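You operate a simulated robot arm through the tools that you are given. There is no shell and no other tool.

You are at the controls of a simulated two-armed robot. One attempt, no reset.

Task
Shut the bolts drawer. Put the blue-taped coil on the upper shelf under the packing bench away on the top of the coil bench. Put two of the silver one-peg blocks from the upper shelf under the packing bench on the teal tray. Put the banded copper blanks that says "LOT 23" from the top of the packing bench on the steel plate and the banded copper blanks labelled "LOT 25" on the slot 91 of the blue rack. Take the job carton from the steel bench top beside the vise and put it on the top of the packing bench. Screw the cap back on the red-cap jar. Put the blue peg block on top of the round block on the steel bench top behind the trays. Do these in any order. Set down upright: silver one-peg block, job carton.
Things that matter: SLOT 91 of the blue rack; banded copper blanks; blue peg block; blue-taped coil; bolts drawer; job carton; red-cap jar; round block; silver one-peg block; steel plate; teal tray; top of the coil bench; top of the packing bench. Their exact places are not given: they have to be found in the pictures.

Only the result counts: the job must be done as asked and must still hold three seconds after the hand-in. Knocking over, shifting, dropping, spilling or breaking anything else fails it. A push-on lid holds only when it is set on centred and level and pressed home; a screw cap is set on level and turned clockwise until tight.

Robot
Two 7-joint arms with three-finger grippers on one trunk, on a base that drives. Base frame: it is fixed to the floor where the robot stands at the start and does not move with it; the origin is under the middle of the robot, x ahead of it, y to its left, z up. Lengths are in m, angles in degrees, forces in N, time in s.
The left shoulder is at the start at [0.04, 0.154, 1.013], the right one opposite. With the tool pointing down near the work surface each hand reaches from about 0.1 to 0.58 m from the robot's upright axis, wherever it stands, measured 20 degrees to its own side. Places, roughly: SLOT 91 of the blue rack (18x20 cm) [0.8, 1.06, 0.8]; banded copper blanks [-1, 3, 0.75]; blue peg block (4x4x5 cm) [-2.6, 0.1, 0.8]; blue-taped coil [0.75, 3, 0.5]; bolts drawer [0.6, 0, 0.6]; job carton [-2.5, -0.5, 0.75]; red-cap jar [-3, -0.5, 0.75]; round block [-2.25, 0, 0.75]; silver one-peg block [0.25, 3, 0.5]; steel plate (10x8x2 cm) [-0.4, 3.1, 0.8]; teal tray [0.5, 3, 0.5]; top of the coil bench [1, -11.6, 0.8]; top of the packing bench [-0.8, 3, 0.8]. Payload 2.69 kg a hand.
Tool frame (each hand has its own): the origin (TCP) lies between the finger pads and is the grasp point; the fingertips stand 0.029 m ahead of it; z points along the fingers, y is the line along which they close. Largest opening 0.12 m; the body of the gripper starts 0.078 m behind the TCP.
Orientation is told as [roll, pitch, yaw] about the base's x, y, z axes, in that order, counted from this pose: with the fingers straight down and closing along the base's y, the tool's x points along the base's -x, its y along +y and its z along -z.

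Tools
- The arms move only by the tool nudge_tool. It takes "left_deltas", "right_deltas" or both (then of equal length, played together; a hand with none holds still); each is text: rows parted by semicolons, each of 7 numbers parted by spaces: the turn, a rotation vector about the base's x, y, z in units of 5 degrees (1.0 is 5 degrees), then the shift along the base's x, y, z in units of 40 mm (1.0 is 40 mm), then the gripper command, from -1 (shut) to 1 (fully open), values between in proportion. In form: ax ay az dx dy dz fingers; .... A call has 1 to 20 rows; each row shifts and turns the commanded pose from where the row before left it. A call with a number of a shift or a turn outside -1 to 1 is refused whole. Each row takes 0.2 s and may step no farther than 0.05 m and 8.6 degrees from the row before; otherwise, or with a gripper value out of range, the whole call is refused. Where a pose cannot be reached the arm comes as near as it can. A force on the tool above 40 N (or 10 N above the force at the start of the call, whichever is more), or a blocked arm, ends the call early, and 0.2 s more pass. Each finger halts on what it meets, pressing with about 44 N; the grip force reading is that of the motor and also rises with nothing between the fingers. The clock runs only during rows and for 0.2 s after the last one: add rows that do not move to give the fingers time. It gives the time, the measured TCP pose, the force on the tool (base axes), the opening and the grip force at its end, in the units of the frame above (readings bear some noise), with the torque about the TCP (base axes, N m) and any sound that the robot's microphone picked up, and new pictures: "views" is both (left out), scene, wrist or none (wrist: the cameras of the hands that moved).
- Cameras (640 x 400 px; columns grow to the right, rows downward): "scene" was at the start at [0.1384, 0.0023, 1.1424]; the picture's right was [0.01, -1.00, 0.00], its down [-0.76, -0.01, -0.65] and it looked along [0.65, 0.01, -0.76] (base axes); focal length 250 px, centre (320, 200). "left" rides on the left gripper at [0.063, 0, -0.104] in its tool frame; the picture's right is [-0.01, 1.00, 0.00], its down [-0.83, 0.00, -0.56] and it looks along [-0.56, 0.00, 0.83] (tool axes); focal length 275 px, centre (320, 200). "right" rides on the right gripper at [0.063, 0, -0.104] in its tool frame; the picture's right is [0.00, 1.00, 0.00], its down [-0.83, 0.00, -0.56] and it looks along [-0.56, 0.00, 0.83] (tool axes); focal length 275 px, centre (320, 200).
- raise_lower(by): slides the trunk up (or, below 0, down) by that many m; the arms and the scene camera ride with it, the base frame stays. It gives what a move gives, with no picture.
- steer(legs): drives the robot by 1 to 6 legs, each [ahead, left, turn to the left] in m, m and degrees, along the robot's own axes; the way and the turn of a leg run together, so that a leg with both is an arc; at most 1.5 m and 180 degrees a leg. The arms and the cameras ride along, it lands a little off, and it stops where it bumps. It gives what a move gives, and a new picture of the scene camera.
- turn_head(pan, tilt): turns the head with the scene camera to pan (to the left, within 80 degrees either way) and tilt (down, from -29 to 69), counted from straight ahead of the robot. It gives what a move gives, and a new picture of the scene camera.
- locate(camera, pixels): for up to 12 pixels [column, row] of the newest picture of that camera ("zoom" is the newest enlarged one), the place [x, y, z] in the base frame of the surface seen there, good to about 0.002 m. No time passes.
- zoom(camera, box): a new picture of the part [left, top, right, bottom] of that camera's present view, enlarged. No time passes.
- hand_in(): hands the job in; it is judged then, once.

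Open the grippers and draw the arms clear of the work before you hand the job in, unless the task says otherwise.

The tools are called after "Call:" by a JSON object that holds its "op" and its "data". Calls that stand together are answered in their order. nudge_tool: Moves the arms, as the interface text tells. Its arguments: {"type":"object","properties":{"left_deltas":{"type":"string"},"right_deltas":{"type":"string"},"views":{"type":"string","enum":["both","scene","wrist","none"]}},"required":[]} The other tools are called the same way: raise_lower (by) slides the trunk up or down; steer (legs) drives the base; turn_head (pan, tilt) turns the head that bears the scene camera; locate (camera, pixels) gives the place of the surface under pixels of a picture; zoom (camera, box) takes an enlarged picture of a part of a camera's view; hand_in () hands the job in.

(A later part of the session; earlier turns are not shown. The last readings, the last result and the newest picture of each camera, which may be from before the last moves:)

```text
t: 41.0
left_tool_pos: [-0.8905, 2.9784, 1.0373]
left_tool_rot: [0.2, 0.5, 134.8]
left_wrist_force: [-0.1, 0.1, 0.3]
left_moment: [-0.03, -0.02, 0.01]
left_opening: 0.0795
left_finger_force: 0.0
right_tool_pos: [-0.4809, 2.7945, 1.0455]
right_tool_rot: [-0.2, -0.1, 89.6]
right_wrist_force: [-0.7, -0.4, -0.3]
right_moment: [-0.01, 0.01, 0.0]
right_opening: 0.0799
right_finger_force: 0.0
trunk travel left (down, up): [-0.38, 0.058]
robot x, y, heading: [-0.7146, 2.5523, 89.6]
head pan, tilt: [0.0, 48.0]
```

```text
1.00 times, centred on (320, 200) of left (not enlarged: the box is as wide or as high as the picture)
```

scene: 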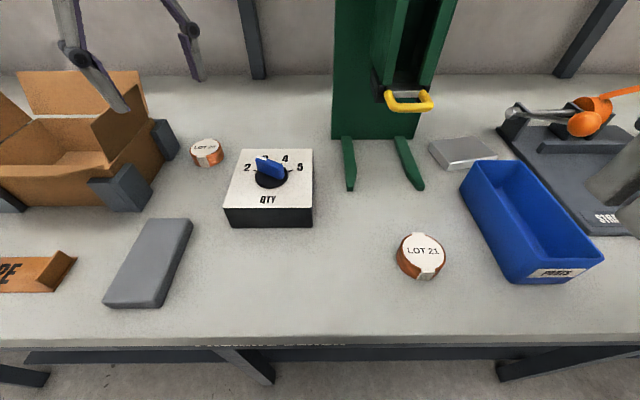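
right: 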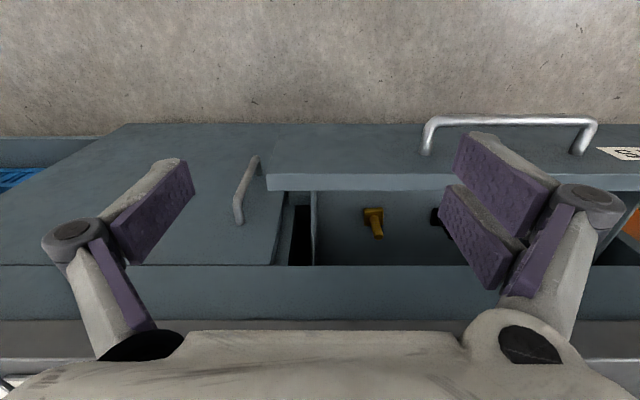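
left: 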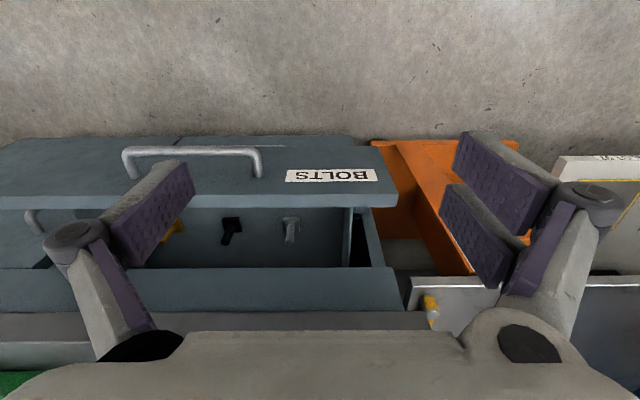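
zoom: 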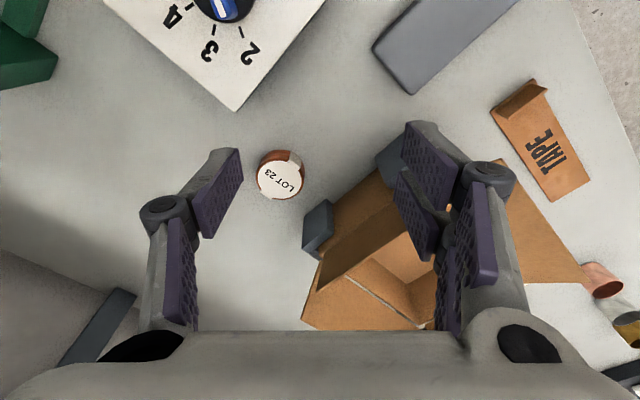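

LOT 23's centre is at about (-0.919, 3.076). I move the left hand over it and down to just above, then check with the wrist camera.

Call:
{"op": "nudge_tool", "data": {"left_deltas": "0 0 0 -0.178 0.6125 0 0.33; 0 0 0 -0.178 0.6125 0 0.33; 0 0 0 -0.178 0.6125 0 0.33; 0 0 0 -0.178 0.6125 0 0.33; 0 0 0 0 0 -0.9 0.33; 0 0 0 0 0 -0.9 0.33; 0 0 0 0 0 -0.7 0.33; 0 0 0 0 0 -0.4 0.33; 0 0 0 0 0 -0.3 0.33; 0 0 0 0 0 0 0.33", "views": "both"}}

```text
t: 43.2
left_tool_pos: [-0.9173, 3.0734, 0.9081]
left_tool_rot: [0.3, 0.4, 134.8]
left_wrist_force: [-0.3, -0.8, -0.1]
left_moment: [0.02, -0.03, 0.0]
left_opening: 0.0798
left_finger_force: 0.1
right_tool_pos: [-0.4814, 2.7946, 1.0457]
right_tool_rot: [-0.2, 0.0, 89.7]
right_wrist_force: [0.9, -0.1, -0.5]
right_moment: [0.01, 0.0, 0.0]
right_opening: 0.0798
right_finger_force: 0.2
trunk travel left (down, up): [-0.38, 0.058]
robot x, y, heading: [-0.7114, 2.5578, 89.5]
head pan, tilt: [0.0, 48.0]
```

scene: 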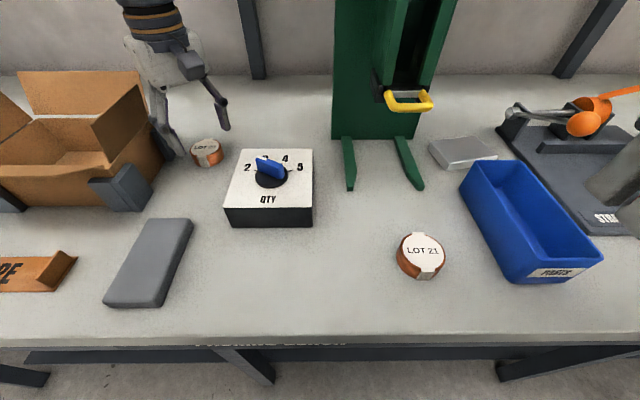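
left: 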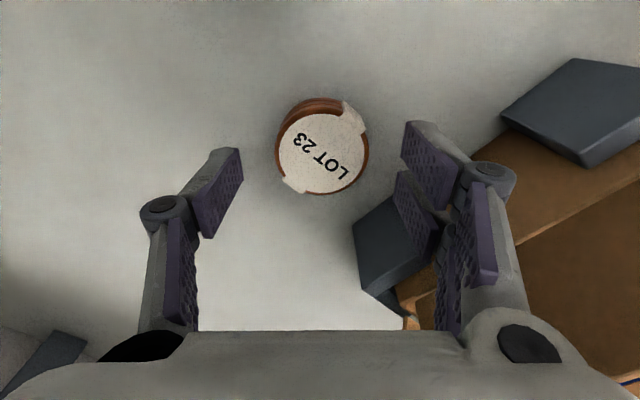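

The blank is centred between the fingers at col ~323. The carton's guard at (390,250) is close to the near-left finger, so I check its distance.

Call:
{"op": "locate", "data": {"camera": "left", "pixels": [[355, 235], [370, 285], [385, 205], [400, 260], [323, 160], [323, 125], [430, 130], [412, 150], [232, 165], [510, 200], [410, 235]]}}

```text
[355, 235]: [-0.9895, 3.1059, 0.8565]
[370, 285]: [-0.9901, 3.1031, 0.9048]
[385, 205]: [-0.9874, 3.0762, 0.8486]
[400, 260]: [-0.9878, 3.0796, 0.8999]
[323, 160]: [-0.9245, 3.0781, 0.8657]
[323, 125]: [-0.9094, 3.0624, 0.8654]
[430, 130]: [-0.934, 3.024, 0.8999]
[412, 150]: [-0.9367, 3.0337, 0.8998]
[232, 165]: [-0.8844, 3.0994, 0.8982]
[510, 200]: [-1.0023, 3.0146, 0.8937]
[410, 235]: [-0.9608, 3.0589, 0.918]
```

All clear. I lower 34 mm so the tips are just above the bench and close on the blank.

Call:
{"op": "nudge_tool", "data": {"left_deltas": "0 0 0 0 0 -0.4 0.33; 0 0 0 0 0 -0.4 0.33; 0 0 0 0 0 0 0.33; 0 0 0 0 0 0 -1; 0 0 0 0 0 0 -1; 0 0 0 0 0 0 -1", "views": "wrist"}}

```text
t: 44.6
left_tool_pos: [-0.9187, 3.0744, 0.8771]
left_tool_rot: [0.1, 0.4, 134.8]
left_wrist_force: [0.5, -0.5, 2.5]
left_moment: [0.02, -0.03, 0.04]
left_opening: 0.0548
left_finger_force: 43.9
right_tool_pos: [-0.4829, 2.7938, 1.0446]
right_tool_rot: [-0.1, 0.0, 89.7]
right_wrist_force: [0.4, -0.6, -0.1]
right_moment: [-0.01, -0.03, -0.02]
right_opening: 0.0799
right_finger_force: 0.1
trunk travel left (down, up): [-0.38, 0.058]
robot x, y, heading: [-0.7134, 2.556, 89.6]
head pan, tilt: [0.0, 48.0]
```

left: 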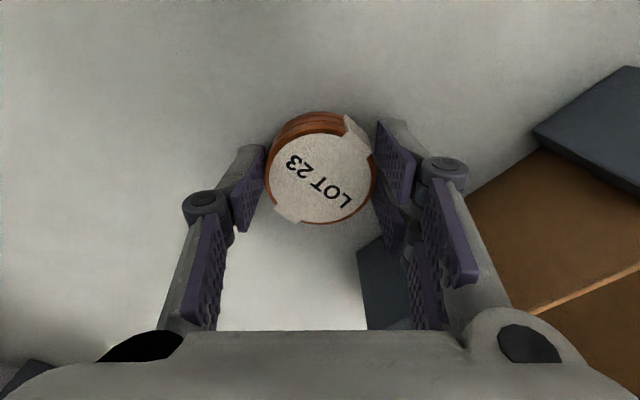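

The blank is gripped (opening 54.8 mm). I lift it to z≈1.04 and pull it back to y≈2.84 so it clears the press when I slide the base right.

Call:
{"op": "nudge_tool", "data": {"left_deltas": "0 0 0 0 0 0.3 -1; 0 0 0 0 0 0.6 -1; 0 0 0 0 0 0.9 -1; 0 0 0 0 0 0.9 -1; 0 0 0 0 0 0.9 -1; 0 0 0 0 0 0.5 -1; 0 0 0 0 -0.8 0 -1; 0 0 0 0 -1 0 -1; 0 0 0 0 -1 0 -1; 0 0 0 0 -1 0 -1; 0 0 0 0 -1 0 -1; 0 0 0 0 -1 0 -1; 0 0 0 0 0 0 -1", "views": "both"}}

```text
t: 47.4
left_tool_pos: [-0.9183, 3.0443, 1.0431]
left_tool_rot: [0.1, 0.4, 134.7]
left_wrist_force: [0.5, 0.1, 0.0]
left_moment: [0.01, -0.01, -0.02]
left_opening: 0.0
left_finger_force: 28.6
left hand out of reach, approached as far as the arm can: row 8, 9, 10, 11, 12
right_tool_pos: [-0.4812, 2.7932, 1.0442]
right_tool_rot: [-0.1, 0.0, 89.6]
right_wrist_force: [-0.4, 1.0, -0.1]
right_moment: [0.0, 0.02, 0.0]
right_opening: 0.08
right_finger_force: 0.1
trunk travel left (down, up): [-0.38, 0.058]
robot x, y, heading: [-0.7136, 2.5563, 89.3]
head pan, tilt: [0.0, 48.0]
```

scene: 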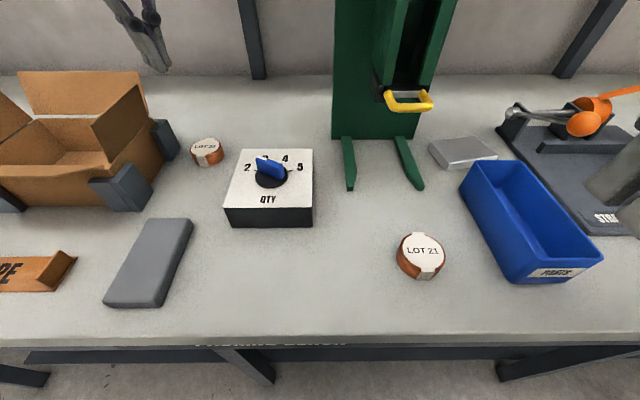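
left: 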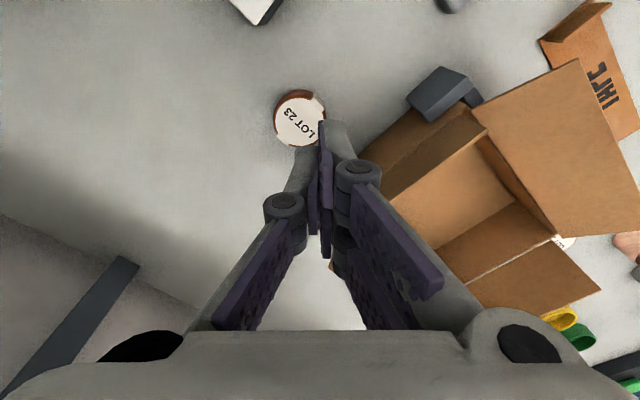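

The fingers are fully shut and LOT 23 still sits at (206,150): it slipped out because the grip was too shallow, and the arm also couldn't retract at this yaw. I turn the left hand the other way (to yaw 45°) and test the reach.

Call:
{"op": "nudge_tool", "data": {"left_deltas": "0 0 -1 0 0 0 -1; 0 0 -1 0 0 0 -1; 0 0 -1 0 0 0 -1; 0 0 -1 0 0 0 -1; 0 0 -1 0 0 0 -1; 0 0 -1 0 0 0 -1; 0 0 -1 0 0 0 -1; 0 0 -1 0 0 0 -1; 0 0 -1 0 0 0 -1; 0 0 -1 0 0 0 0.33; 0 0 -1 0 0 0 0.33; 0 0 -1 0 0 0 0.33; 0 0 -1 0 0 0 0.33; 0 0 -1 0 0 0 0.33; 0 0 -1 0 0 0 0.33; 0 0 -1 0 0 0 0.33; 0 0 -1 0 0 0 0.33; 0 0 -1 0 0 0 0.33", "views": "both"}}

```text
t: 51.2
left_tool_pos: [-0.9184, 3.0448, 1.0418]
left_tool_rot: [0.1, 0.4, 44.5]
left_wrist_force: [-0.1, -0.4, 0.1]
left_moment: [0.0, 0.0, 0.01]
left_opening: 0.0799
left_finger_force: 0.0
right_tool_pos: [-0.481, 2.7943, 1.0451]
right_tool_rot: [0.0, 0.0, 89.7]
right_wrist_force: [0.5, -0.8, 0.5]
right_moment: [-0.02, -0.01, 0.04]
right_opening: 0.0797
right_finger_force: 0.1
trunk travel left (down, up): [-0.38, 0.058]
robot x, y, heading: [-0.7105, 2.5552, 89.5]
head pan, tilt: [0.0, 48.0]
```

scene: 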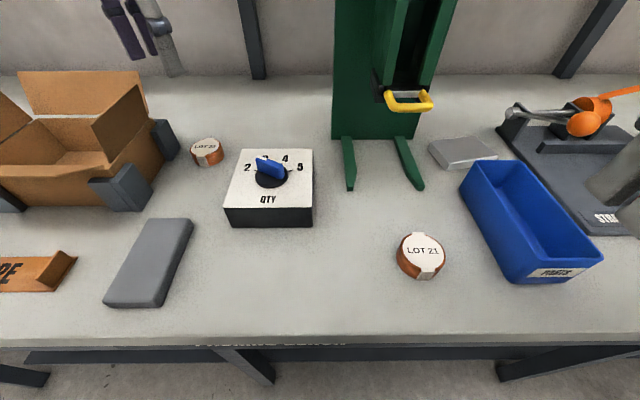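
left: 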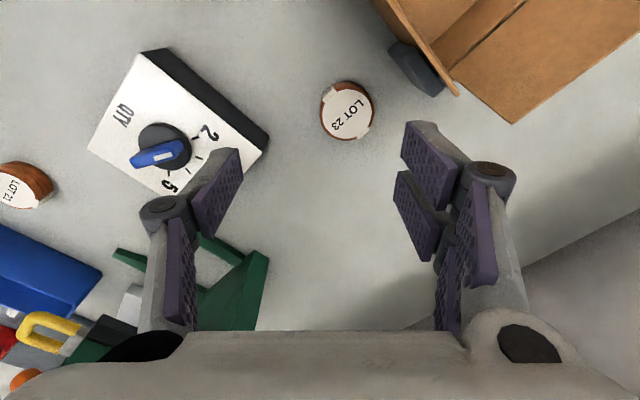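

Yaw 45° is reachable and the blank is still upright at (347,110) in the wrist view. I locate its current centre.

Call:
{"op": "locate", "data": {"camera": "left", "pixels": [[348, 108], [321, 108], [373, 108], [348, 84], [348, 138], [430, 60], [240, 140]]}}

Call:
{"op": "locate", "data": {"camera": "scene", "pixels": [[205, 147], [206, 166], [190, 148], [221, 148]]}}

```text
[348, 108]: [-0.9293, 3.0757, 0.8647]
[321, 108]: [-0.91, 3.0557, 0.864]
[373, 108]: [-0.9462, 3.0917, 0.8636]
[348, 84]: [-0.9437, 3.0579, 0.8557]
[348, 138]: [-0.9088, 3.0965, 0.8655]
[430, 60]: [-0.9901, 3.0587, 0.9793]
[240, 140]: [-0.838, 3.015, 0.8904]
```

```text
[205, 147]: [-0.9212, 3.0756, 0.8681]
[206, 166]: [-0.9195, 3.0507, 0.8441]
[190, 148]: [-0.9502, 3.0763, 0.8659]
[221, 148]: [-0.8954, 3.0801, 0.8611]
```

With yaw 45° the wrist camera would come close to the carton flap, so I go back to yaw 135° (which was clear) while moving over the blank; I'll grip deeper and turn back after lifting.

Call:
{"op": "nudge_tool", "data": {"left_deltas": "0 0 1 0 0 0 0.33; 0 0 1 0 0 0 0.33; 0 0 1 0 0 0 0.33; 0 0 1 0 0 0 0.33; 0 0 1 0 0 0 0.33; 0 0 1 0 0 0 0.33; 0 0 1 0 0 0 0.33; 0 0 1 0 0 0 0.33; 0 0 1 0 0 0 0.33; 0 0 1 0 0.1 0 0.33; 0 0 1 0 0.1 0 0.33; 0 0 1 0 0.1 0 0.33; 0 0 1 0 0.1 0 0.33; 0 0 1 0 0.1 0 0.33; 0 0 1 0 0.1 0 0.33; 0 0 1 0 0.15 0 0.33; 0 0 1 0 0 0 0.33; 0 0 1 0 0 0 0.33", "views": "none"}}

Call:
{"op": "nudge_tool", "data": {"left_deltas": "0 0 0 0 0 -0.9 0.33; 0 0 0 0 0 -0.9 0.33; 0 0 0 0 0 -0.9 0.33; 0 0 0 0 0 -0.6 0.33; 0 0 0 0 0 -0.4 0.33; 0 0 0 0 0 -0.3 0.33; 0 0 0 0 0 0 0.33", "views": "wrist"}}

```text
t: 55.0
left_tool_pos: [-0.9183, 3.0743, 1.0419]
left_tool_rot: [0.2, 0.3, 134.7]
left_wrist_force: [0.4, 0.1, 0.2]
left_moment: [0.01, -0.01, 0.02]
left_opening: 0.0798
left_finger_force: 0.1
right_tool_pos: [-0.4813, 2.7926, 1.0451]
right_tool_rot: [-0.1, 0.0, 89.7]
right_wrist_force: [0.0, 0.3, 0.2]
right_moment: [0.02, -0.03, -0.03]
right_opening: 0.0797
right_finger_force: 0.0
trunk travel left (down, up): [-0.38, 0.058]
robot x, y, heading: [-0.715, 2.5551, 89.8]
head pan, tilt: [0.0, 48.0]
```

```text
t: 56.6
left_tool_pos: [-0.9181, 3.0749, 0.8809]
left_tool_rot: [0.0, 0.4, 134.7]
left_wrist_force: [-0.2, 0.0, 0.0]
left_moment: [0.02, 0.0, 0.0]
left_opening: 0.0797
left_finger_force: 0.1
right_tool_pos: [-0.4814, 2.7926, 1.0447]
right_tool_rot: [0.0, 0.0, 89.6]
right_wrist_force: [-1.0, 0.3, -0.2]
right_moment: [0.0, 0.01, -0.02]
right_opening: 0.0797
right_finger_force: 0.1
trunk travel left (down, up): [-0.38, 0.058]
robot x, y, heading: [-0.7091, 2.554, 89.3]
head pan, tilt: [0.0, 48.0]
```

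left: 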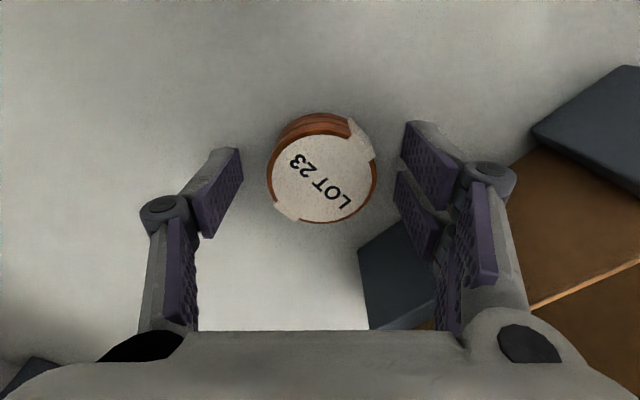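

The blank is centred at col 322 and row ~172, as it should be at the TCP. I go down another 8 mm so the tips nearly touch the bench, close, then lift slowly and check the opening.

Call:
{"op": "nudge_tool", "data": {"left_deltas": "0 0 0 0 0 -0.1 0.33; 0 0 0 0 0 -0.1 0.33; 0 0 0 0 0 0 0.33; 0 0 0 0 0 0 -1; 0 0 0 0 0 0 -1; 0 0 0 0 0 0 -1; 0 0 0 0 0 0 -1; 0 0 0 0 0 0 -1", "views": "none"}}

Call:
{"op": "nudge_tool", "data": {"left_deltas": "0 0 0 0 0 0.1 -1; 0 0 0 0 0 0.2 -1; 0 0 0 0 0 0.2 -1; 0 0 0 0 0 0 -1", "views": "wrist"}}

```text
t: 58.4
left_tool_pos: [-0.919, 3.0734, 0.8734]
left_tool_rot: [0.1, 0.4, 134.7]
left_wrist_force: [-1.4, -0.1, 2.8]
left_moment: [0.13, -0.01, -0.02]
left_opening: 0.0545
left_finger_force: 43.9
right_tool_pos: [-0.4816, 2.7929, 1.0441]
right_tool_rot: [-0.1, 0.1, 89.6]
right_wrist_force: [0.3, 0.1, 0.4]
right_moment: [-0.01, 0.0, 0.04]
right_opening: 0.0799
right_finger_force: 0.0
trunk travel left (down, up): [-0.38, 0.058]
robot x, y, heading: [-0.71, 2.5556, 89.6]
head pan, tilt: [0.0, 48.0]
```

```text
t: 59.4
left_tool_pos: [-0.9183, 3.0743, 0.895]
left_tool_rot: [0.0, 0.4, 134.7]
left_wrist_force: [0.7, -0.6, -2.6]
left_moment: [-0.02, -0.01, -0.01]
left_opening: 0.0547
left_finger_force: 43.8
right_tool_pos: [-0.4822, 2.7941, 1.0451]
right_tool_rot: [-0.1, 0.0, 89.6]
right_wrist_force: [-0.1, 0.0, -0.6]
right_moment: [0.02, -0.02, 0.02]
right_opening: 0.0798
right_finger_force: 0.1
trunk travel left (down, up): [-0.38, 0.058]
robot x, y, heading: [-0.7178, 2.5574, 89.5]
head pan, tilt: [0.0, 48.0]
```

left: 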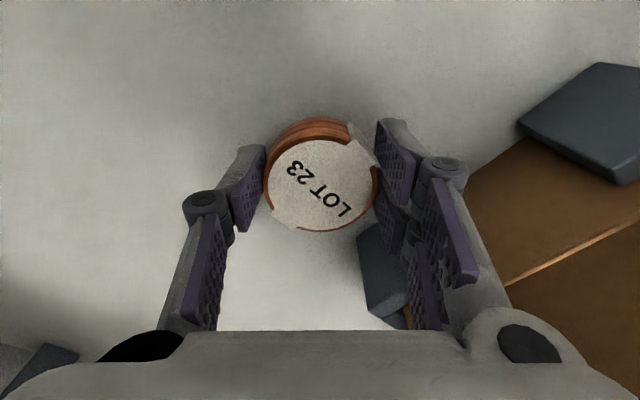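

It holds this time (2.6 N weight, opening 54.7 mm). I lift gently to z≈1.04 and turn back to yaw 90°.

Call:
{"op": "nudge_tool", "data": {"left_deltas": "0 0 0 0 0 0.3 -1; 0 0 0 0 0 0.4 -1; 0 0 0 0 0 0.4 -1; 0 0 0 0 0 0.4 -1; 0 0 0 0 0 0.4 -1; 0 0 0 0 0 0.4 -1; 0 0 0 0 0 0.4 -1; 0 0 0 0 0 0.4 -1; 0 0 0 0 0 0.3 -1; 0 0 0 0 0 0.2 -1; 0 0 -1 0 0 0 -1; 0 0 -1 0 0 0 -1; 0 0 -1 0 0 0 -1; 0 0 -1 0 0 0 -1; 0 0 -1 0 0 0 -1; 0 0 -1 0 0 0 -1; 0 0 -1 0 0 0 -1; 0 0 -1 0 0 0 -1; 0 0 -1 0 0 0 -1; 0 0 0 0 0 0 -1", "views": "wrist"}}

```text
t: 63.6
left_tool_pos: [-0.9188, 3.0753, 1.0373]
left_tool_rot: [0.1, 0.4, 89.7]
left_wrist_force: [1.0, 0.0, -1.5]
left_moment: [-0.02, -0.02, 0.02]
left_opening: 0.0546
left_finger_force: 43.5
right_tool_pos: [-0.4816, 2.7932, 1.0458]
right_tool_rot: [-0.1, 0.0, 89.7]
right_wrist_force: [0.3, 0.1, 0.6]
right_moment: [0.01, -0.01, 0.0]
right_opening: 0.0799
right_finger_force: 0.1
trunk travel left (down, up): [-0.38, 0.058]
robot x, y, heading: [-0.7151, 2.553, 89.9]
head pan, tilt: [0.0, 48.0]
```

left: 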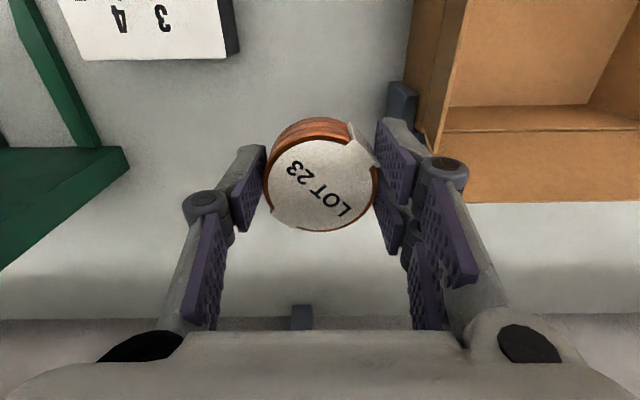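

Held and at yaw 90°. I retract the hand to y≈2.84.

Call:
{"op": "nudge_tool", "data": {"left_deltas": "0 0 0 0 -0.4 0 -1; 0 0 0 0 -0.5 0 -1; 0 0 0 0 -0.5 0 -1; 0 0 0 0 -0.5 0 -1; 0 0 0 0 -0.5 0 -1; 0 0 0 0 -0.5 0 -1; 0 0 0 0 -0.5 0 -1; 0 0 0 0 -0.5 0 -1; 0 0 0 0 -0.5 0 -1; 0 0 0 0 -0.5 0 -1; 0 0 0 0 -0.5 0 -1; 0 0 0 0 -0.4 0 -1; 0 0 0 0 0 0 -1", "views": "wrist"}}

```text
t: 66.4
left_tool_pos: [-0.9163, 2.8427, 1.0382]
left_tool_rot: [0.2, 0.4, 89.6]
left_wrist_force: [-1.6, 0.2, -1.7]
left_moment: [-0.04, 0.04, -0.03]
left_opening: 0.0546
left_finger_force: 43.9
right_tool_pos: [-0.4815, 2.7937, 1.0452]
right_tool_rot: [-0.1, 0.1, 89.6]
right_wrist_force: [0.1, -0.2, -0.2]
right_moment: [-0.03, 0.01, 0.0]
right_opening: 0.0798
right_finger_force: 0.0
trunk travel left (down, up): [-0.38, 0.058]
robot x, y, heading: [-0.7163, 2.5511, 89.6]
head pan, tilt: [0.0, 48.0]
```

left: 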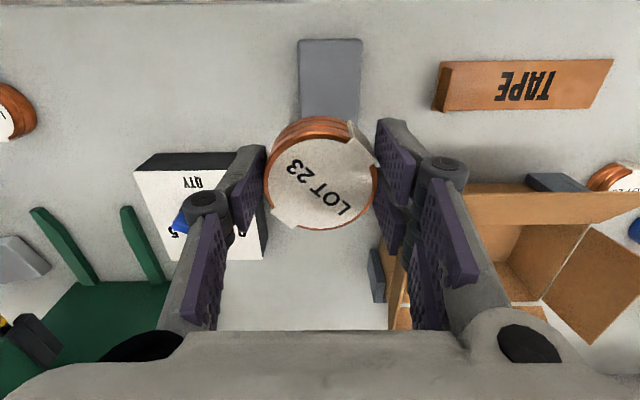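

Blank held at y≈2.84, clear of the press. I slide the base 0.475 m to the right.

Call:
{"op": "steer", "data": {"legs": [[0, -0.475, 0]]}}

```text
t: 70.5
left_tool_pos: [-0.4422, 2.8406, 1.0383]
left_tool_rot: [0.1, 0.4, 89.8]
left_wrist_force: [1.3, 0.7, -1.6]
left_moment: [0.0, 0.04, -0.01]
left_opening: 0.0543
left_finger_force: 43.9
right_tool_pos: [-0.0055, 2.7904, 1.0445]
right_tool_rot: [-0.1, -0.1, 89.6]
right_wrist_force: [-0.3, 0.4, 0.5]
right_moment: [-0.02, -0.02, 0.02]
right_opening: 0.0799
right_finger_force: 0.0
trunk travel left (down, up): [-0.38, 0.058]
robot x, y, heading: [-0.2401, 2.5532, 90.1]
head pan, tilt: [0.0, 48.0]
```

scene: 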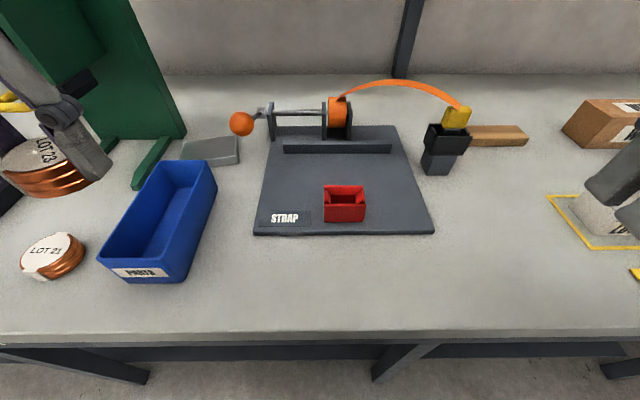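

The plate is at (210,150), with the strap tool's orange ball at (241,123) to its right. I zoom and locate both.

Call:
{"op": "zoom", "data": {"camera": "scene", "box": [160, 100, 280, 175]}}

Call:
{"op": "locate", "data": {"camera": "scene", "pixels": [[241, 123], [231, 123], [184, 143], [236, 139], [238, 157], [210, 148], [225, 160], [172, 120], [165, 160], [215, 170], [270, 130]]}}

```text
5.33 times, centred on (220, 138) of scene
```

zoom: 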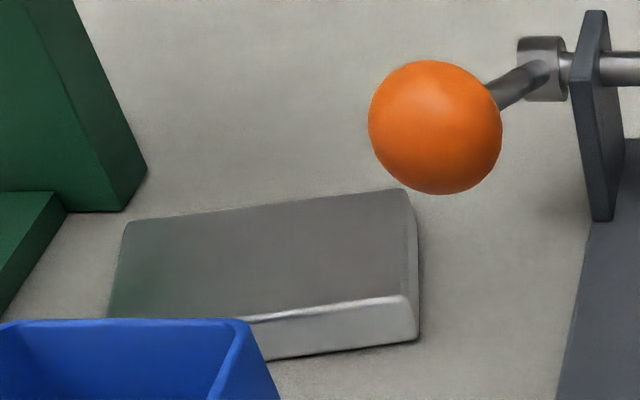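

```text
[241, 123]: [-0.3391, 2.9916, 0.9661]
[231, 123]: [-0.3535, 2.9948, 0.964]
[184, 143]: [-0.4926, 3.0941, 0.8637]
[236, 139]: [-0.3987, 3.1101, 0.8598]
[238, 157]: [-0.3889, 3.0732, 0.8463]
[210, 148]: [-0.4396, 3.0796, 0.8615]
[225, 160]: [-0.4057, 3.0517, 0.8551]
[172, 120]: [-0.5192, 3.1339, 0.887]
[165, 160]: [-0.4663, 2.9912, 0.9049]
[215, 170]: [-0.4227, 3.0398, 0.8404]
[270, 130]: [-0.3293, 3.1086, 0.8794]
```

Plate centre is (-0.441, 3.076), clear of the ball at x≈-0.34. I move the blank forward over the plate and partway down.

Call:
{"op": "nudge_tool", "data": {"left_deltas": "0 0 0 0 0.4 0 -1; 0 0 0 0 0.5 0 -1; 0 0 0 0 0.5 0 -1; 0 0 0 0 0.5 0 -1; 0 0 0 0 0.5 0 -1; 0 0 0 0 0.5 0 -1; 0 0 0 0 0.5 0 -1; 0 0 0 0 0.5 0 -1; 0 0 0 0 0.5 0 -1; 0 0 0 0 0.5 0 -1; 0 0 0 0 0.5 0 -1; 0 0 0 0 0.4 0 -1; 0 0 0 0 0.1 -0.5 -1; 0 0 0 0 0 -0.6 -1; 0 0 0 0 0 -0.6 -1; 0 0 0 0 0 -0.6 -1; 0 0 0 0 0 -0.4 -1; 0 0 0 0 0 0 -1", "views": "both"}}

```text
t: 74.3
left_tool_pos: [-0.4416, 3.0758, 0.9285]
left_tool_rot: [0.0, 0.4, 89.6]
left_wrist_force: [0.3, -0.5, -2.0]
left_moment: [-0.06, 0.0, 0.02]
left_opening: 0.0543
left_finger_force: 43.6
right_tool_pos: [-0.0061, 2.7906, 1.0455]
right_tool_rot: [-0.1, 0.0, 89.7]
right_wrist_force: [0.4, -0.1, -0.6]
right_moment: [0.0, -0.03, -0.01]
right_opening: 0.0799
right_finger_force: 0.0
trunk travel left (down, up): [-0.38, 0.058]
robot x, y, heading: [-0.237, 2.551, 89.6]
head pan, tilt: [0.0, 48.0]
```

scene: 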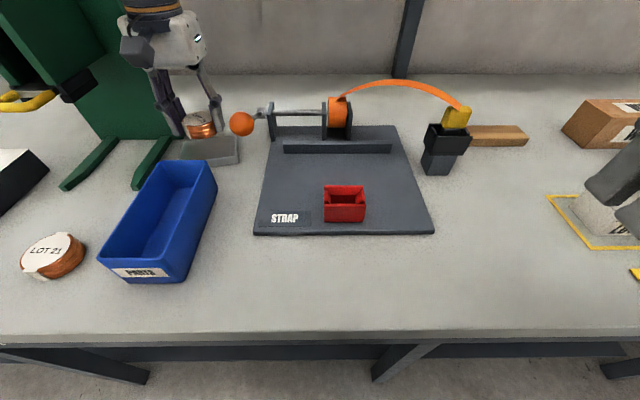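
left: 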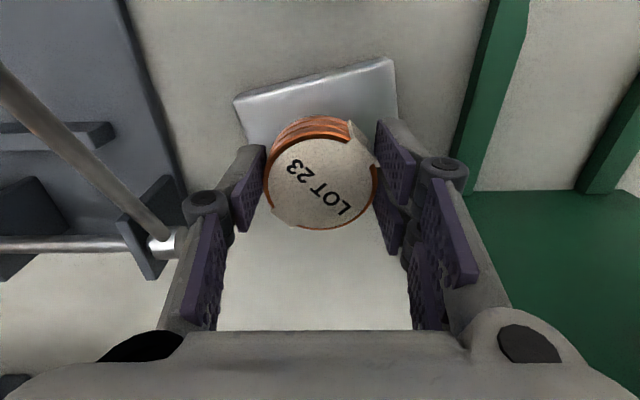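

The wrist view shows the plate's near edge from (237,100) to (393,62) beneath the blank. I locate its corners in this camera to check the alignment.

Call:
{"op": "locate", "data": {"camera": "left", "pixels": [[240, 102], [392, 62], [320, 90], [260, 130], [386, 115], [320, 170], [280, 205], [345, 125], [265, 178], [375, 178], [225, 222], [170, 240]]}}

```text
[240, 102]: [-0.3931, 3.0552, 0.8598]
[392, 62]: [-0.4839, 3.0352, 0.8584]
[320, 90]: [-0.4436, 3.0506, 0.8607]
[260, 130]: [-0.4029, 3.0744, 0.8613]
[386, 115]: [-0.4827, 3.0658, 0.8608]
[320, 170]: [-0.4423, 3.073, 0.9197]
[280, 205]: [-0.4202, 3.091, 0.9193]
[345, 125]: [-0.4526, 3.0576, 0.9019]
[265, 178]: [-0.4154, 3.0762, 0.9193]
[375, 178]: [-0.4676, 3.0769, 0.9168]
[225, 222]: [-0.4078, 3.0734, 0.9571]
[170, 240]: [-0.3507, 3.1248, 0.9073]
```

The blank's centre (-0.4415, 3.0745) matches the plate's centre within 3 mm. I lower 34 mm slowly toward contact.

Call:
{"op": "nudge_tool", "data": {"left_deltas": "0 0 0 0 0 -0.25 -1; 0 0 0 0 0 -0.25 -1; 0 0 0 0 0 -0.2 -1; 0 0 0 0 0 -0.1 -1; 0 0 0 0 0 -0.05 -1; 0 0 0 0 0 0 -1", "views": "none"}}

```text
t: 75.8
left_tool_pos: [-0.4423, 3.0772, 0.8961]
left_tool_rot: [0.1, 0.4, 89.6]
left_wrist_force: [0.2, -0.4, -0.9]
left_moment: [-0.02, 0.02, 0.03]
left_opening: 0.0544
left_finger_force: 43.7
right_tool_pos: [-0.0071, 2.7903, 1.0454]
right_tool_rot: [-0.1, 0.1, 89.6]
right_wrist_force: [0.1, 0.5, 0.0]
right_moment: [0.0, 0.01, -0.02]
right_opening: 0.0799
right_finger_force: 0.1
trunk travel left (down, up): [-0.38, 0.058]
robot x, y, heading: [-0.2402, 2.5481, 89.7]
head pan, tilt: [0.0, 48.0]
```

Not yet in contact (force still −0.9 N). I lower in 1 mm steps.

Call:
{"op": "nudge_tool", "data": {"left_deltas": "0 0 0 0 0 -0.03 -1; 0 0 0 0 0 -0.03 -1; 0 0 0 0 0 -0.03 -1; 0 0 0 0 0 0 -1", "views": "wrist"}}

```text
t: 76.8
left_tool_pos: [-0.4419, 3.076, 0.8939]
left_tool_rot: [0.1, 0.2, 89.7]
left_wrist_force: [0.4, 1.7, 10.0]
left_moment: [0.41, -0.05, 0.01]
left_opening: 0.0545
left_finger_force: 44.5
right_tool_pos: [-0.0058, 2.7898, 1.0449]
right_tool_rot: [-0.1, -0.1, 89.5]
right_wrist_force: [0.5, 0.0, 0.9]
right_moment: [0.0, 0.0, 0.02]
right_opening: 0.0797
right_finger_force: 0.1
trunk travel left (down, up): [-0.38, 0.058]
robot x, y, heading: [-0.2389, 2.5533, 89.8]
head pan, tilt: [0.0, 48.0]
```

left: 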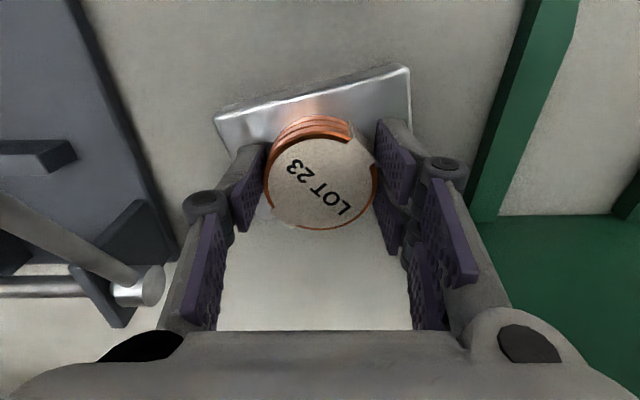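

Contact shows as +10 N. I ease up slightly and open the fingers to about 75 mm, then rise.

Call:
{"op": "nudge_tool", "data": {"left_deltas": "0 0 0 0 0 0.02 -1; 0 0 0 0 0 0 0; 0 0 0 0 0 0 0.25; 0 0 0 0 0 0 0.25; 0 0 0 0 0 0.3 0.25; 0 0 0 0 0 0.6 0.25; 0 0 0 0 0 0.9 0.25; 0 0 0 0 0 0.9 0.25; 0 0 0 0 0 0.9 0.25; 0 0 0 0 0 0 0.25", "views": "both"}}

```text
t: 79.0
left_tool_pos: [-0.4431, 3.076, 1.0367]
left_tool_rot: [0.1, 0.5, 89.5]
left_wrist_force: [-1.2, 0.8, -0.7]
left_moment: [-0.01, -0.01, 0.01]
left_opening: 0.0749
left_finger_force: 0.0
right_tool_pos: [-0.0056, 2.7913, 1.0452]
right_tool_rot: [0.0, 0.0, 89.5]
right_wrist_force: [0.1, 0.5, -0.5]
right_moment: [0.01, -0.02, 0.03]
right_opening: 0.0797
right_finger_force: 0.1
trunk travel left (down, up): [-0.38, 0.058]
robot x, y, heading: [-0.2362, 2.5544, 89.4]
head pan, tilt: [0.0, 48.0]
```

scene: 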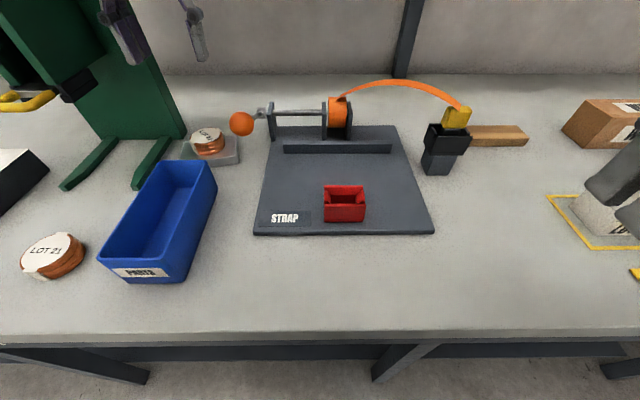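
left: 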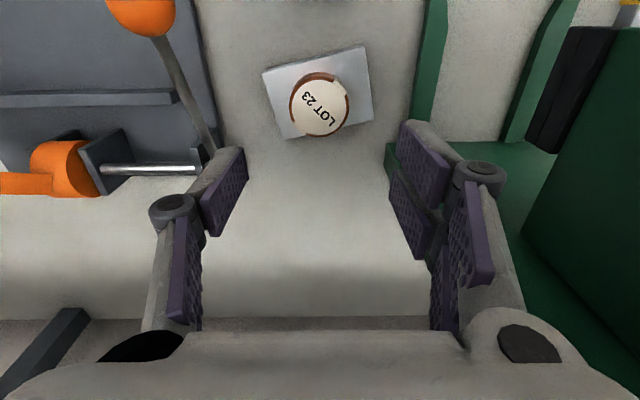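

LOT 23 sits centred on the plate. I retract the left hand, back away from the bench, and then look at the upper shelf.

Call:
{"op": "nudge_tool", "data": {"left_deltas": "0 0 0 0 -0.9 0 0.25; 0 0 0 0 -0.9 0 0.25; 0 0 0 0 -0.9 0 0.25; 0 0 0 0 -0.9 0 0.25; 0 0 0 0 -0.9 0 0.25; 0 0 0 0 -0.9 0 0.25", "views": "none"}}

Call:
{"op": "steer", "data": {"legs": [[-0.55, 0, 0], [0, -0.55, 0]]}}

Call:
{"op": "raise_lower", "data": {"by": -0.3}}

Call:
{"op": "turn_head", "data": {"pan": 0, "tilt": 20}}

```text
t: 80.3
left_tool_pos: [-0.441, 2.8949, 1.0365]
left_tool_rot: [0.1, 0.3, 89.7]
left_wrist_force: [-0.3, 0.0, 0.0]
left_moment: [0.04, 0.01, 0.02]
left_opening: 0.0748
left_finger_force: 0.0
left hand out of reach, approached as far as the arm can: row 2
right_tool_pos: [-0.0062, 2.7884, 1.0454]
right_tool_rot: [0.0, -0.1, 89.6]
right_wrist_force: [-0.4, 0.7, 0.1]
right_moment: [0.01, -0.01, 0.0]
right_opening: 0.0798
right_finger_force: 0.1
trunk travel left (down, up): [-0.38, 0.058]
robot x, y, heading: [-0.2381, 2.554, 89.7]
head pan, tilt: [0.0, 48.0]
```

```text
t: 87.9
left_tool_pos: [0.1135, 2.3423, 1.0357]
left_tool_rot: [0.1, 0.5, 90.1]
left_wrist_force: [0.9, 0.2, -0.4]
left_moment: [0.01, 0.01, 0.03]
left_opening: 0.075
left_finger_force: 0.1
right_tool_pos: [0.5505, 2.2394, 1.0457]
right_tool_rot: [-0.1, 0.1, 90.1]
right_wrist_force: [0.2, 0.9, 0.5]
right_moment: [0.01, -0.01, 0.02]
right_opening: 0.0798
right_finger_force: 0.0
trunk travel left (down, up): [-0.38, 0.058]
robot x, y, heading: [0.3197, 1.9989, 90.1]
head pan, tilt: [0.0, 48.0]
```

scene: 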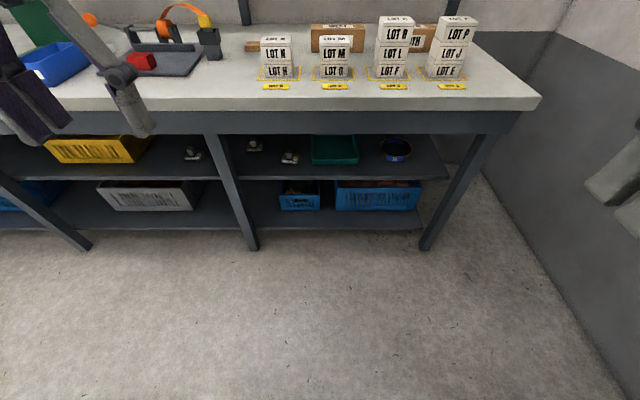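

```text
t: 90.9
left_tool_pos: [0.1136, 2.3443, 0.7322]
left_tool_rot: [-0.1, 0.8, 90.1]
left_wrist_force: [-0.8, -0.5, -0.1]
left_moment: [0.03, 0.0, -0.01]
left_opening: 0.0748
left_finger_force: 0.1
right_tool_pos: [0.5485, 2.2743, 0.7137]
right_tool_rot: [0.0, 7.0, 90.0]
right_wrist_force: [0.1, -0.3, -0.6]
right_moment: [-0.02, 0.01, 0.03]
right_opening: 0.0795
right_finger_force: 0.0
trunk travel left (down, up): [-0.08, 0.358]
robot x, y, heading: [0.3175, 2.0013, 90.2]
head pan, tilt: [0.0, 48.0]
```

```text
t: 91.8
left_tool_pos: [0.114, 2.3443, 0.7319]
left_tool_rot: [0.0, 0.8, 90.1]
left_wrist_force: [-0.4, 0.0, 0.7]
left_moment: [-0.04, 0.0, -0.01]
left_opening: 0.0747
left_finger_force: 0.1
right_tool_pos: [0.5493, 2.2731, 0.7144]
right_tool_rot: [0.0, 7.2, 90.2]
right_wrist_force: [0.9, -0.7, 0.5]
right_moment: [-0.01, 0.01, 0.01]
right_opening: 0.0796
right_finger_force: 0.0
trunk travel left (down, up): [-0.08, 0.358]
robot x, y, heading: [0.3189, 2.0022, 90.2]
head pan, tilt: [0.0, 20.0]
```

scene: 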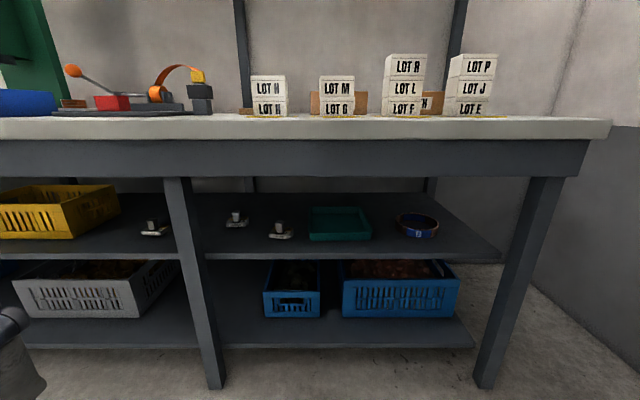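

The upper shelf shows silver blocks at (153,228), (237,218), (281,230), the teal tray at (340,222) and the coil at (417,222). I zoom in and locate them.

Call:
{"op": "zoom", "data": {"camera": "scene", "box": [120, 170, 300, 270]}}

Call:
{"op": "zoom", "data": {"camera": "scene", "box": [280, 170, 500, 280]}}

Call:
{"op": "locate", "data": {"camera": "scene", "pixels": [[153, 222], [153, 231], [237, 215], [237, 223], [281, 225], [281, 235], [340, 235], [312, 210], [368, 210], [340, 208], [417, 228], [417, 216]]}}

```text
3.56 times, centred on (210, 220) of scene
```

zoom: 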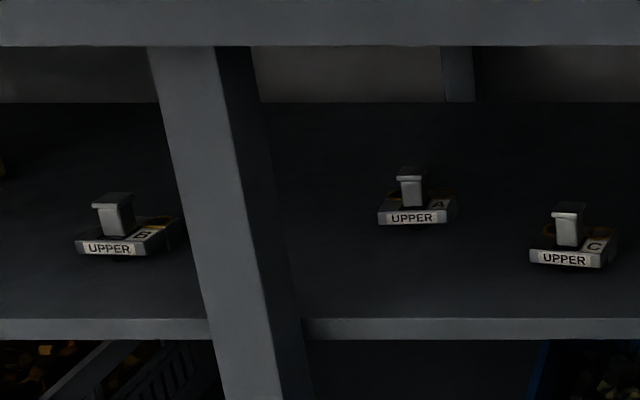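

```text
2.91 times, centred on (390, 225) of scene
```

zoom: 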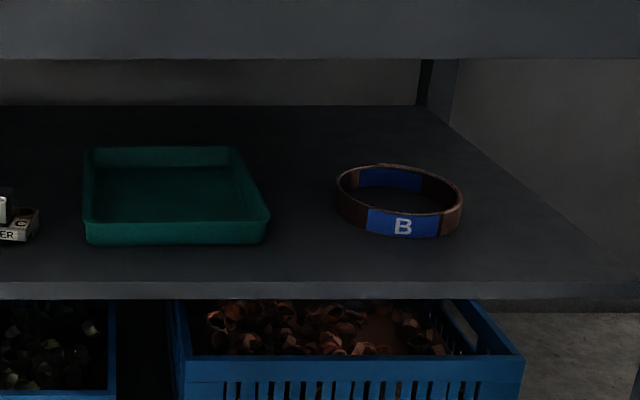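

```text
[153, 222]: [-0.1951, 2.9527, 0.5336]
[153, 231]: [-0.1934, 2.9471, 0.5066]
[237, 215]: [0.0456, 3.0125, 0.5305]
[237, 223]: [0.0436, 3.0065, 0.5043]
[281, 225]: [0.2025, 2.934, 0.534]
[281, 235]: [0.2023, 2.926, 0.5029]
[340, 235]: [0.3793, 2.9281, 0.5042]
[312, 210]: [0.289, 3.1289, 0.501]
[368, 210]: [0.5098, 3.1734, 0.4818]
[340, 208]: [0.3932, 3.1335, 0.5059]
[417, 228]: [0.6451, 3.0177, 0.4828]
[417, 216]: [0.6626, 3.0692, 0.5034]
```

All three are one-peg blocks on bases at z≈0.48–0.505, pegs up to 0.535. I check the apron's lower edge and the shelf's front edge to plan the reach under the bench.

Call:
{"op": "locate", "data": {"camera": "scene", "pixels": [[300, 170], [300, 176], [300, 182], [300, 256], [300, 250], [300, 140], [180, 240], [190, 300], [170, 190], [200, 190], [160, 200], [535, 200]]}}

```text
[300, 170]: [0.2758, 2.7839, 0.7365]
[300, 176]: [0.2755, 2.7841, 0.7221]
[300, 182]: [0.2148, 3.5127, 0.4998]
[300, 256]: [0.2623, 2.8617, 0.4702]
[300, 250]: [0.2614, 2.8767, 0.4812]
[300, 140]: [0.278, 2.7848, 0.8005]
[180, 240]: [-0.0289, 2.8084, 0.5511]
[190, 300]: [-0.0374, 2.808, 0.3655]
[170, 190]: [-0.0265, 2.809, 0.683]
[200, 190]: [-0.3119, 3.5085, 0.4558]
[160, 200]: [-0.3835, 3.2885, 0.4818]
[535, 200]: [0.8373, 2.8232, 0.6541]
```

The opening runs from the shelf (z 0.482, edge y≈2.86) to the apron bottom (z≈0.718, y≈2.784). I lower the trunk fully, tilt the left hand forward 60° and look at its shape before entering.

Call:
{"op": "raise_lower", "data": {"by": -0.075}}

Call:
{"op": "nudge_tool", "data": {"left_deltas": "1 0 0 0 0 0 0.33; 1 0 0 0 0 0 0.33; 1 0 0 0 0 0 0.33; 1 0 0 0 0 0 0.33; 1 0 0 0 0 0 0.33; 1 0 0 0 0 0 0.33; 1 0 0 0 0 0 0.33; 1 0 0 0 0 0 0.33; 1 0 0 0 0 0 0.33; 1 0 0 0 0 0 0.33; 1 0 0 0 0 0 0.33; 1 0 0 0 0 0 0.33", "views": "both"}}

```text
t: 93.0
left_tool_pos: [0.1137, 2.3449, 0.6574]
left_tool_rot: [0.0, 0.8, 90.1]
left_wrist_force: [1.6, 0.0, -0.1]
left_moment: [0.0, -0.02, -0.01]
left_opening: 0.0749
left_finger_force: 0.0
right_tool_pos: [0.549, 2.274, 0.6386]
right_tool_rot: [0.0, 7.0, 90.1]
right_wrist_force: [-0.7, -0.1, -0.5]
right_moment: [0.01, 0.0, 0.04]
right_opening: 0.0799
right_finger_force: 0.0
trunk travel left (down, up): [-0.005, 0.433]
robot x, y, heading: [0.3191, 2.0022, 89.9]
head pan, tilt: [0.0, 20.0]
```

```text
t: 95.6
left_tool_pos: [0.1284, 2.396, 0.7328]
left_tool_rot: [-0.1, -58.7, 90.2]
left_wrist_force: [-0.6, 0.1, -0.1]
left_moment: [0.0, 0.03, 0.01]
left_opening: 0.0794
left_finger_force: 0.0
left hand out of reach, approached as far as the arm can: row 7, 8, 9, 10, 11, 12
right_tool_pos: [0.5486, 2.2744, 0.6393]
right_tool_rot: [0.1, 7.1, 90.1]
right_wrist_force: [0.9, -0.3, 0.2]
right_moment: [0.03, -0.03, 0.0]
right_opening: 0.0797
right_finger_force: 0.0
trunk travel left (down, up): [-0.005, 0.433]
robot x, y, heading: [0.3175, 2.0005, 90.0]
head pan, tilt: [0.0, 20.0]
```

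scene: 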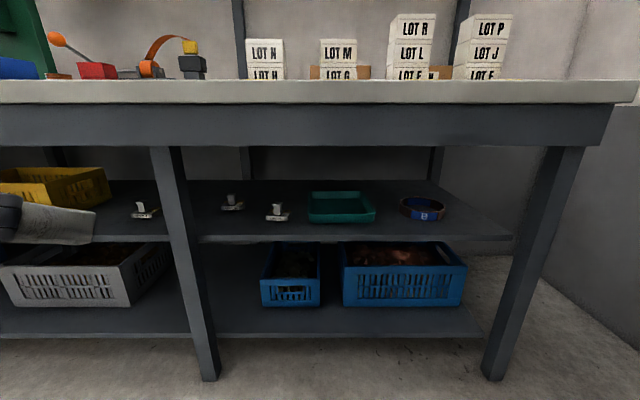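
left: 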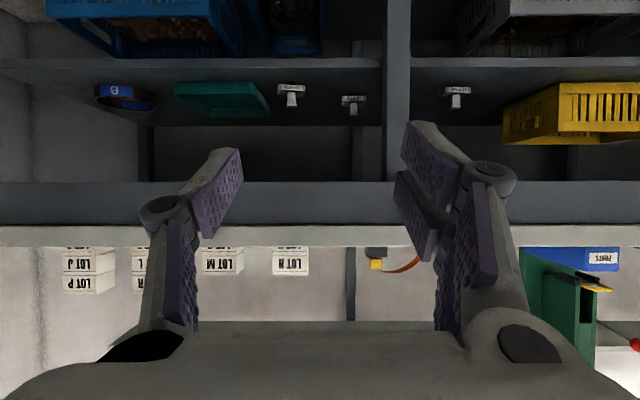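

The tilted pose works. I lower the left hand to shelf height while staying in front of the bench.

Call:
{"op": "nudge_tool", "data": {"left_deltas": "0 0 0 0 0.4 -0.6 0.33; 0 0 0 0 0.4 -0.6 0.33; 0 0 0 0 0.4 -0.6 0.33; 0 0 0 0 0.4 -0.6 0.33; 0 0 0 0 0.4 -0.6 0.33; 0 0 0 0 0.4 -0.6 0.33; 0 0 0 0 0.4 -0.6 0.33; 0 0 0 0 0.2 -0.4 0.33; 0 0 0 0 0 0 0.33", "views": "both"}}

```text
t: 97.6
left_tool_pos: [0.135, 2.5442, 0.5849]
left_tool_rot: [-0.2, -59.1, 90.3]
left_wrist_force: [-0.4, 0.0, 0.1]
left_moment: [0.01, -0.01, 0.01]
left_opening: 0.0798
left_finger_force: 0.2
left hand out of reach, approached as far as the arm can: row 1, 2, 3, 4, 5
right_tool_pos: [0.5478, 2.2747, 0.64]
right_tool_rot: [0.0, 7.2, 90.1]
right_wrist_force: [-0.9, -0.4, -0.3]
right_moment: [0.03, 0.05, 0.01]
right_opening: 0.0801
right_finger_force: 0.0
trunk travel left (down, up): [-0.005, 0.433]
robot x, y, heading: [0.315, 2.0011, 89.8]
head pan, tilt: [0.0, 20.0]
```

scene: 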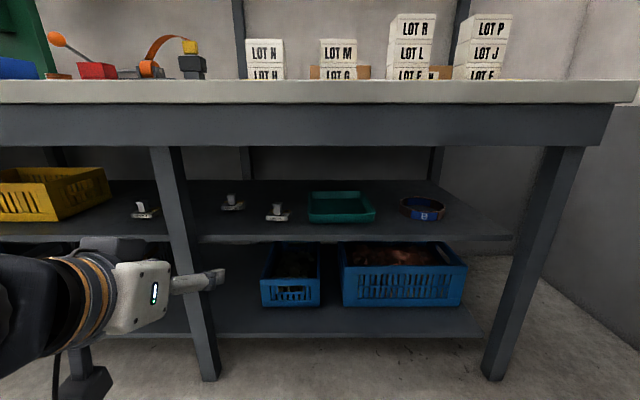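
left: 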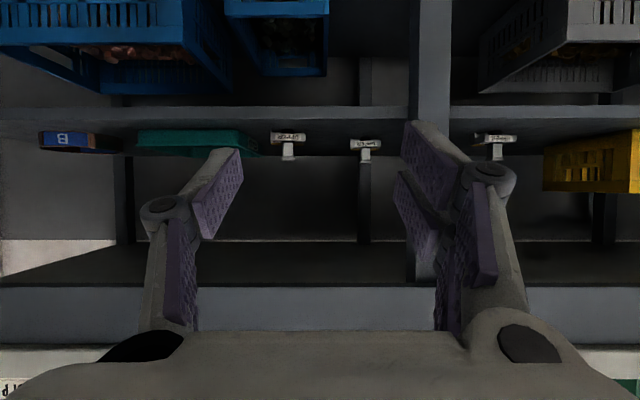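

The hand holds at forward 0.54 m, z≈0.585. I drive 0.29 m ahead and 7 cm right so the left hand stands just in front of block C.

Call:
{"op": "steer", "data": {"legs": [[0.29, -0.07, 0]]}}

Call:
{"op": "zoom", "data": {"camera": "left", "box": [0, 0, 640, 400]}}

```text
t: 99.6
left_tool_pos: [0.2076, 2.837, 0.5867]
left_tool_rot: [-0.2, -59.1, 90.1]
left_wrist_force: [0.4, 0.1, -0.2]
left_moment: [0.01, 0.03, -0.01]
left_opening: 0.0799
left_finger_force: 0.2
right_tool_pos: [0.6197, 2.5642, 0.6386]
right_tool_rot: [0.0, 7.0, 90.0]
right_wrist_force: [-0.3, 0.3, -1.1]
right_moment: [-0.03, -0.05, -0.02]
right_opening: 0.0798
right_finger_force: 0.1
trunk travel left (down, up): [-0.005, 0.433]
robot x, y, heading: [0.3899, 2.2973, 90.2]
head pan, tilt: [0.0, 20.0]
```

scene: 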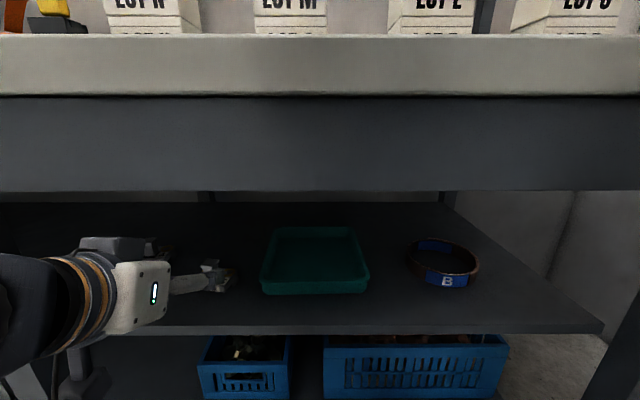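

```text
1.00 times, centred on (320, 200) of left (not enlarged: the box is as wide or as high as the picture)
```

zoom: 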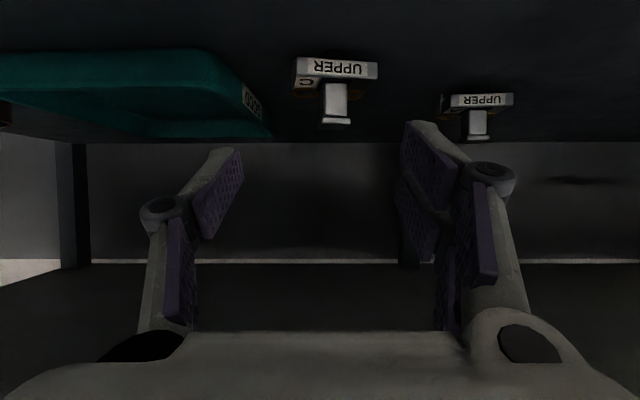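

Block C sits at (336,90) in the wrist view. I zoom on it and locate its peg and base.

Call:
{"op": "zoom", "data": {"camera": "left", "box": [280, 40, 400, 140]}}

```text
4.00 times, centred on (340, 90) of left
```

zoom: 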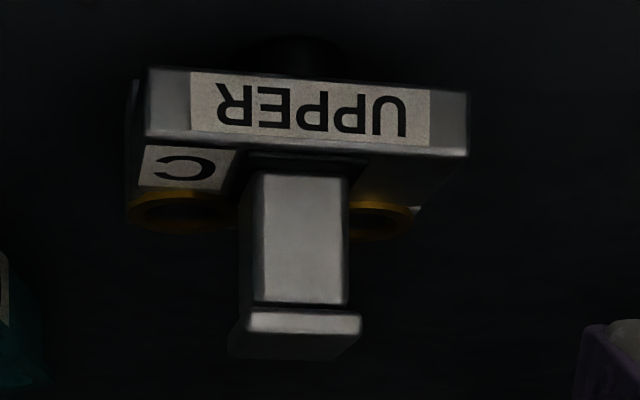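

Call:
{"op": "locate", "data": {"camera": "zoom", "pixels": [[152, 80], [462, 100], [152, 130], [462, 145], [262, 240], [345, 240], [305, 200], [305, 290], [245, 325], [358, 325], [240, 350], [130, 200]]}}

```text
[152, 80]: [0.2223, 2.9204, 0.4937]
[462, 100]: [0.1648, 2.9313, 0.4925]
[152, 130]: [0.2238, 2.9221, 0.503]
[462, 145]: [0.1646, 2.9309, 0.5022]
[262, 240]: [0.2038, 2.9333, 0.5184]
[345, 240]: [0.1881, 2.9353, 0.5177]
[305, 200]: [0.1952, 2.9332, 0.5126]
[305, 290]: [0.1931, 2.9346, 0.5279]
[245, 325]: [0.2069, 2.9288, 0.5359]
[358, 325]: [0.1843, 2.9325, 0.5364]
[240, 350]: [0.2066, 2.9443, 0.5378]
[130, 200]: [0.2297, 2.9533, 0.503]
```

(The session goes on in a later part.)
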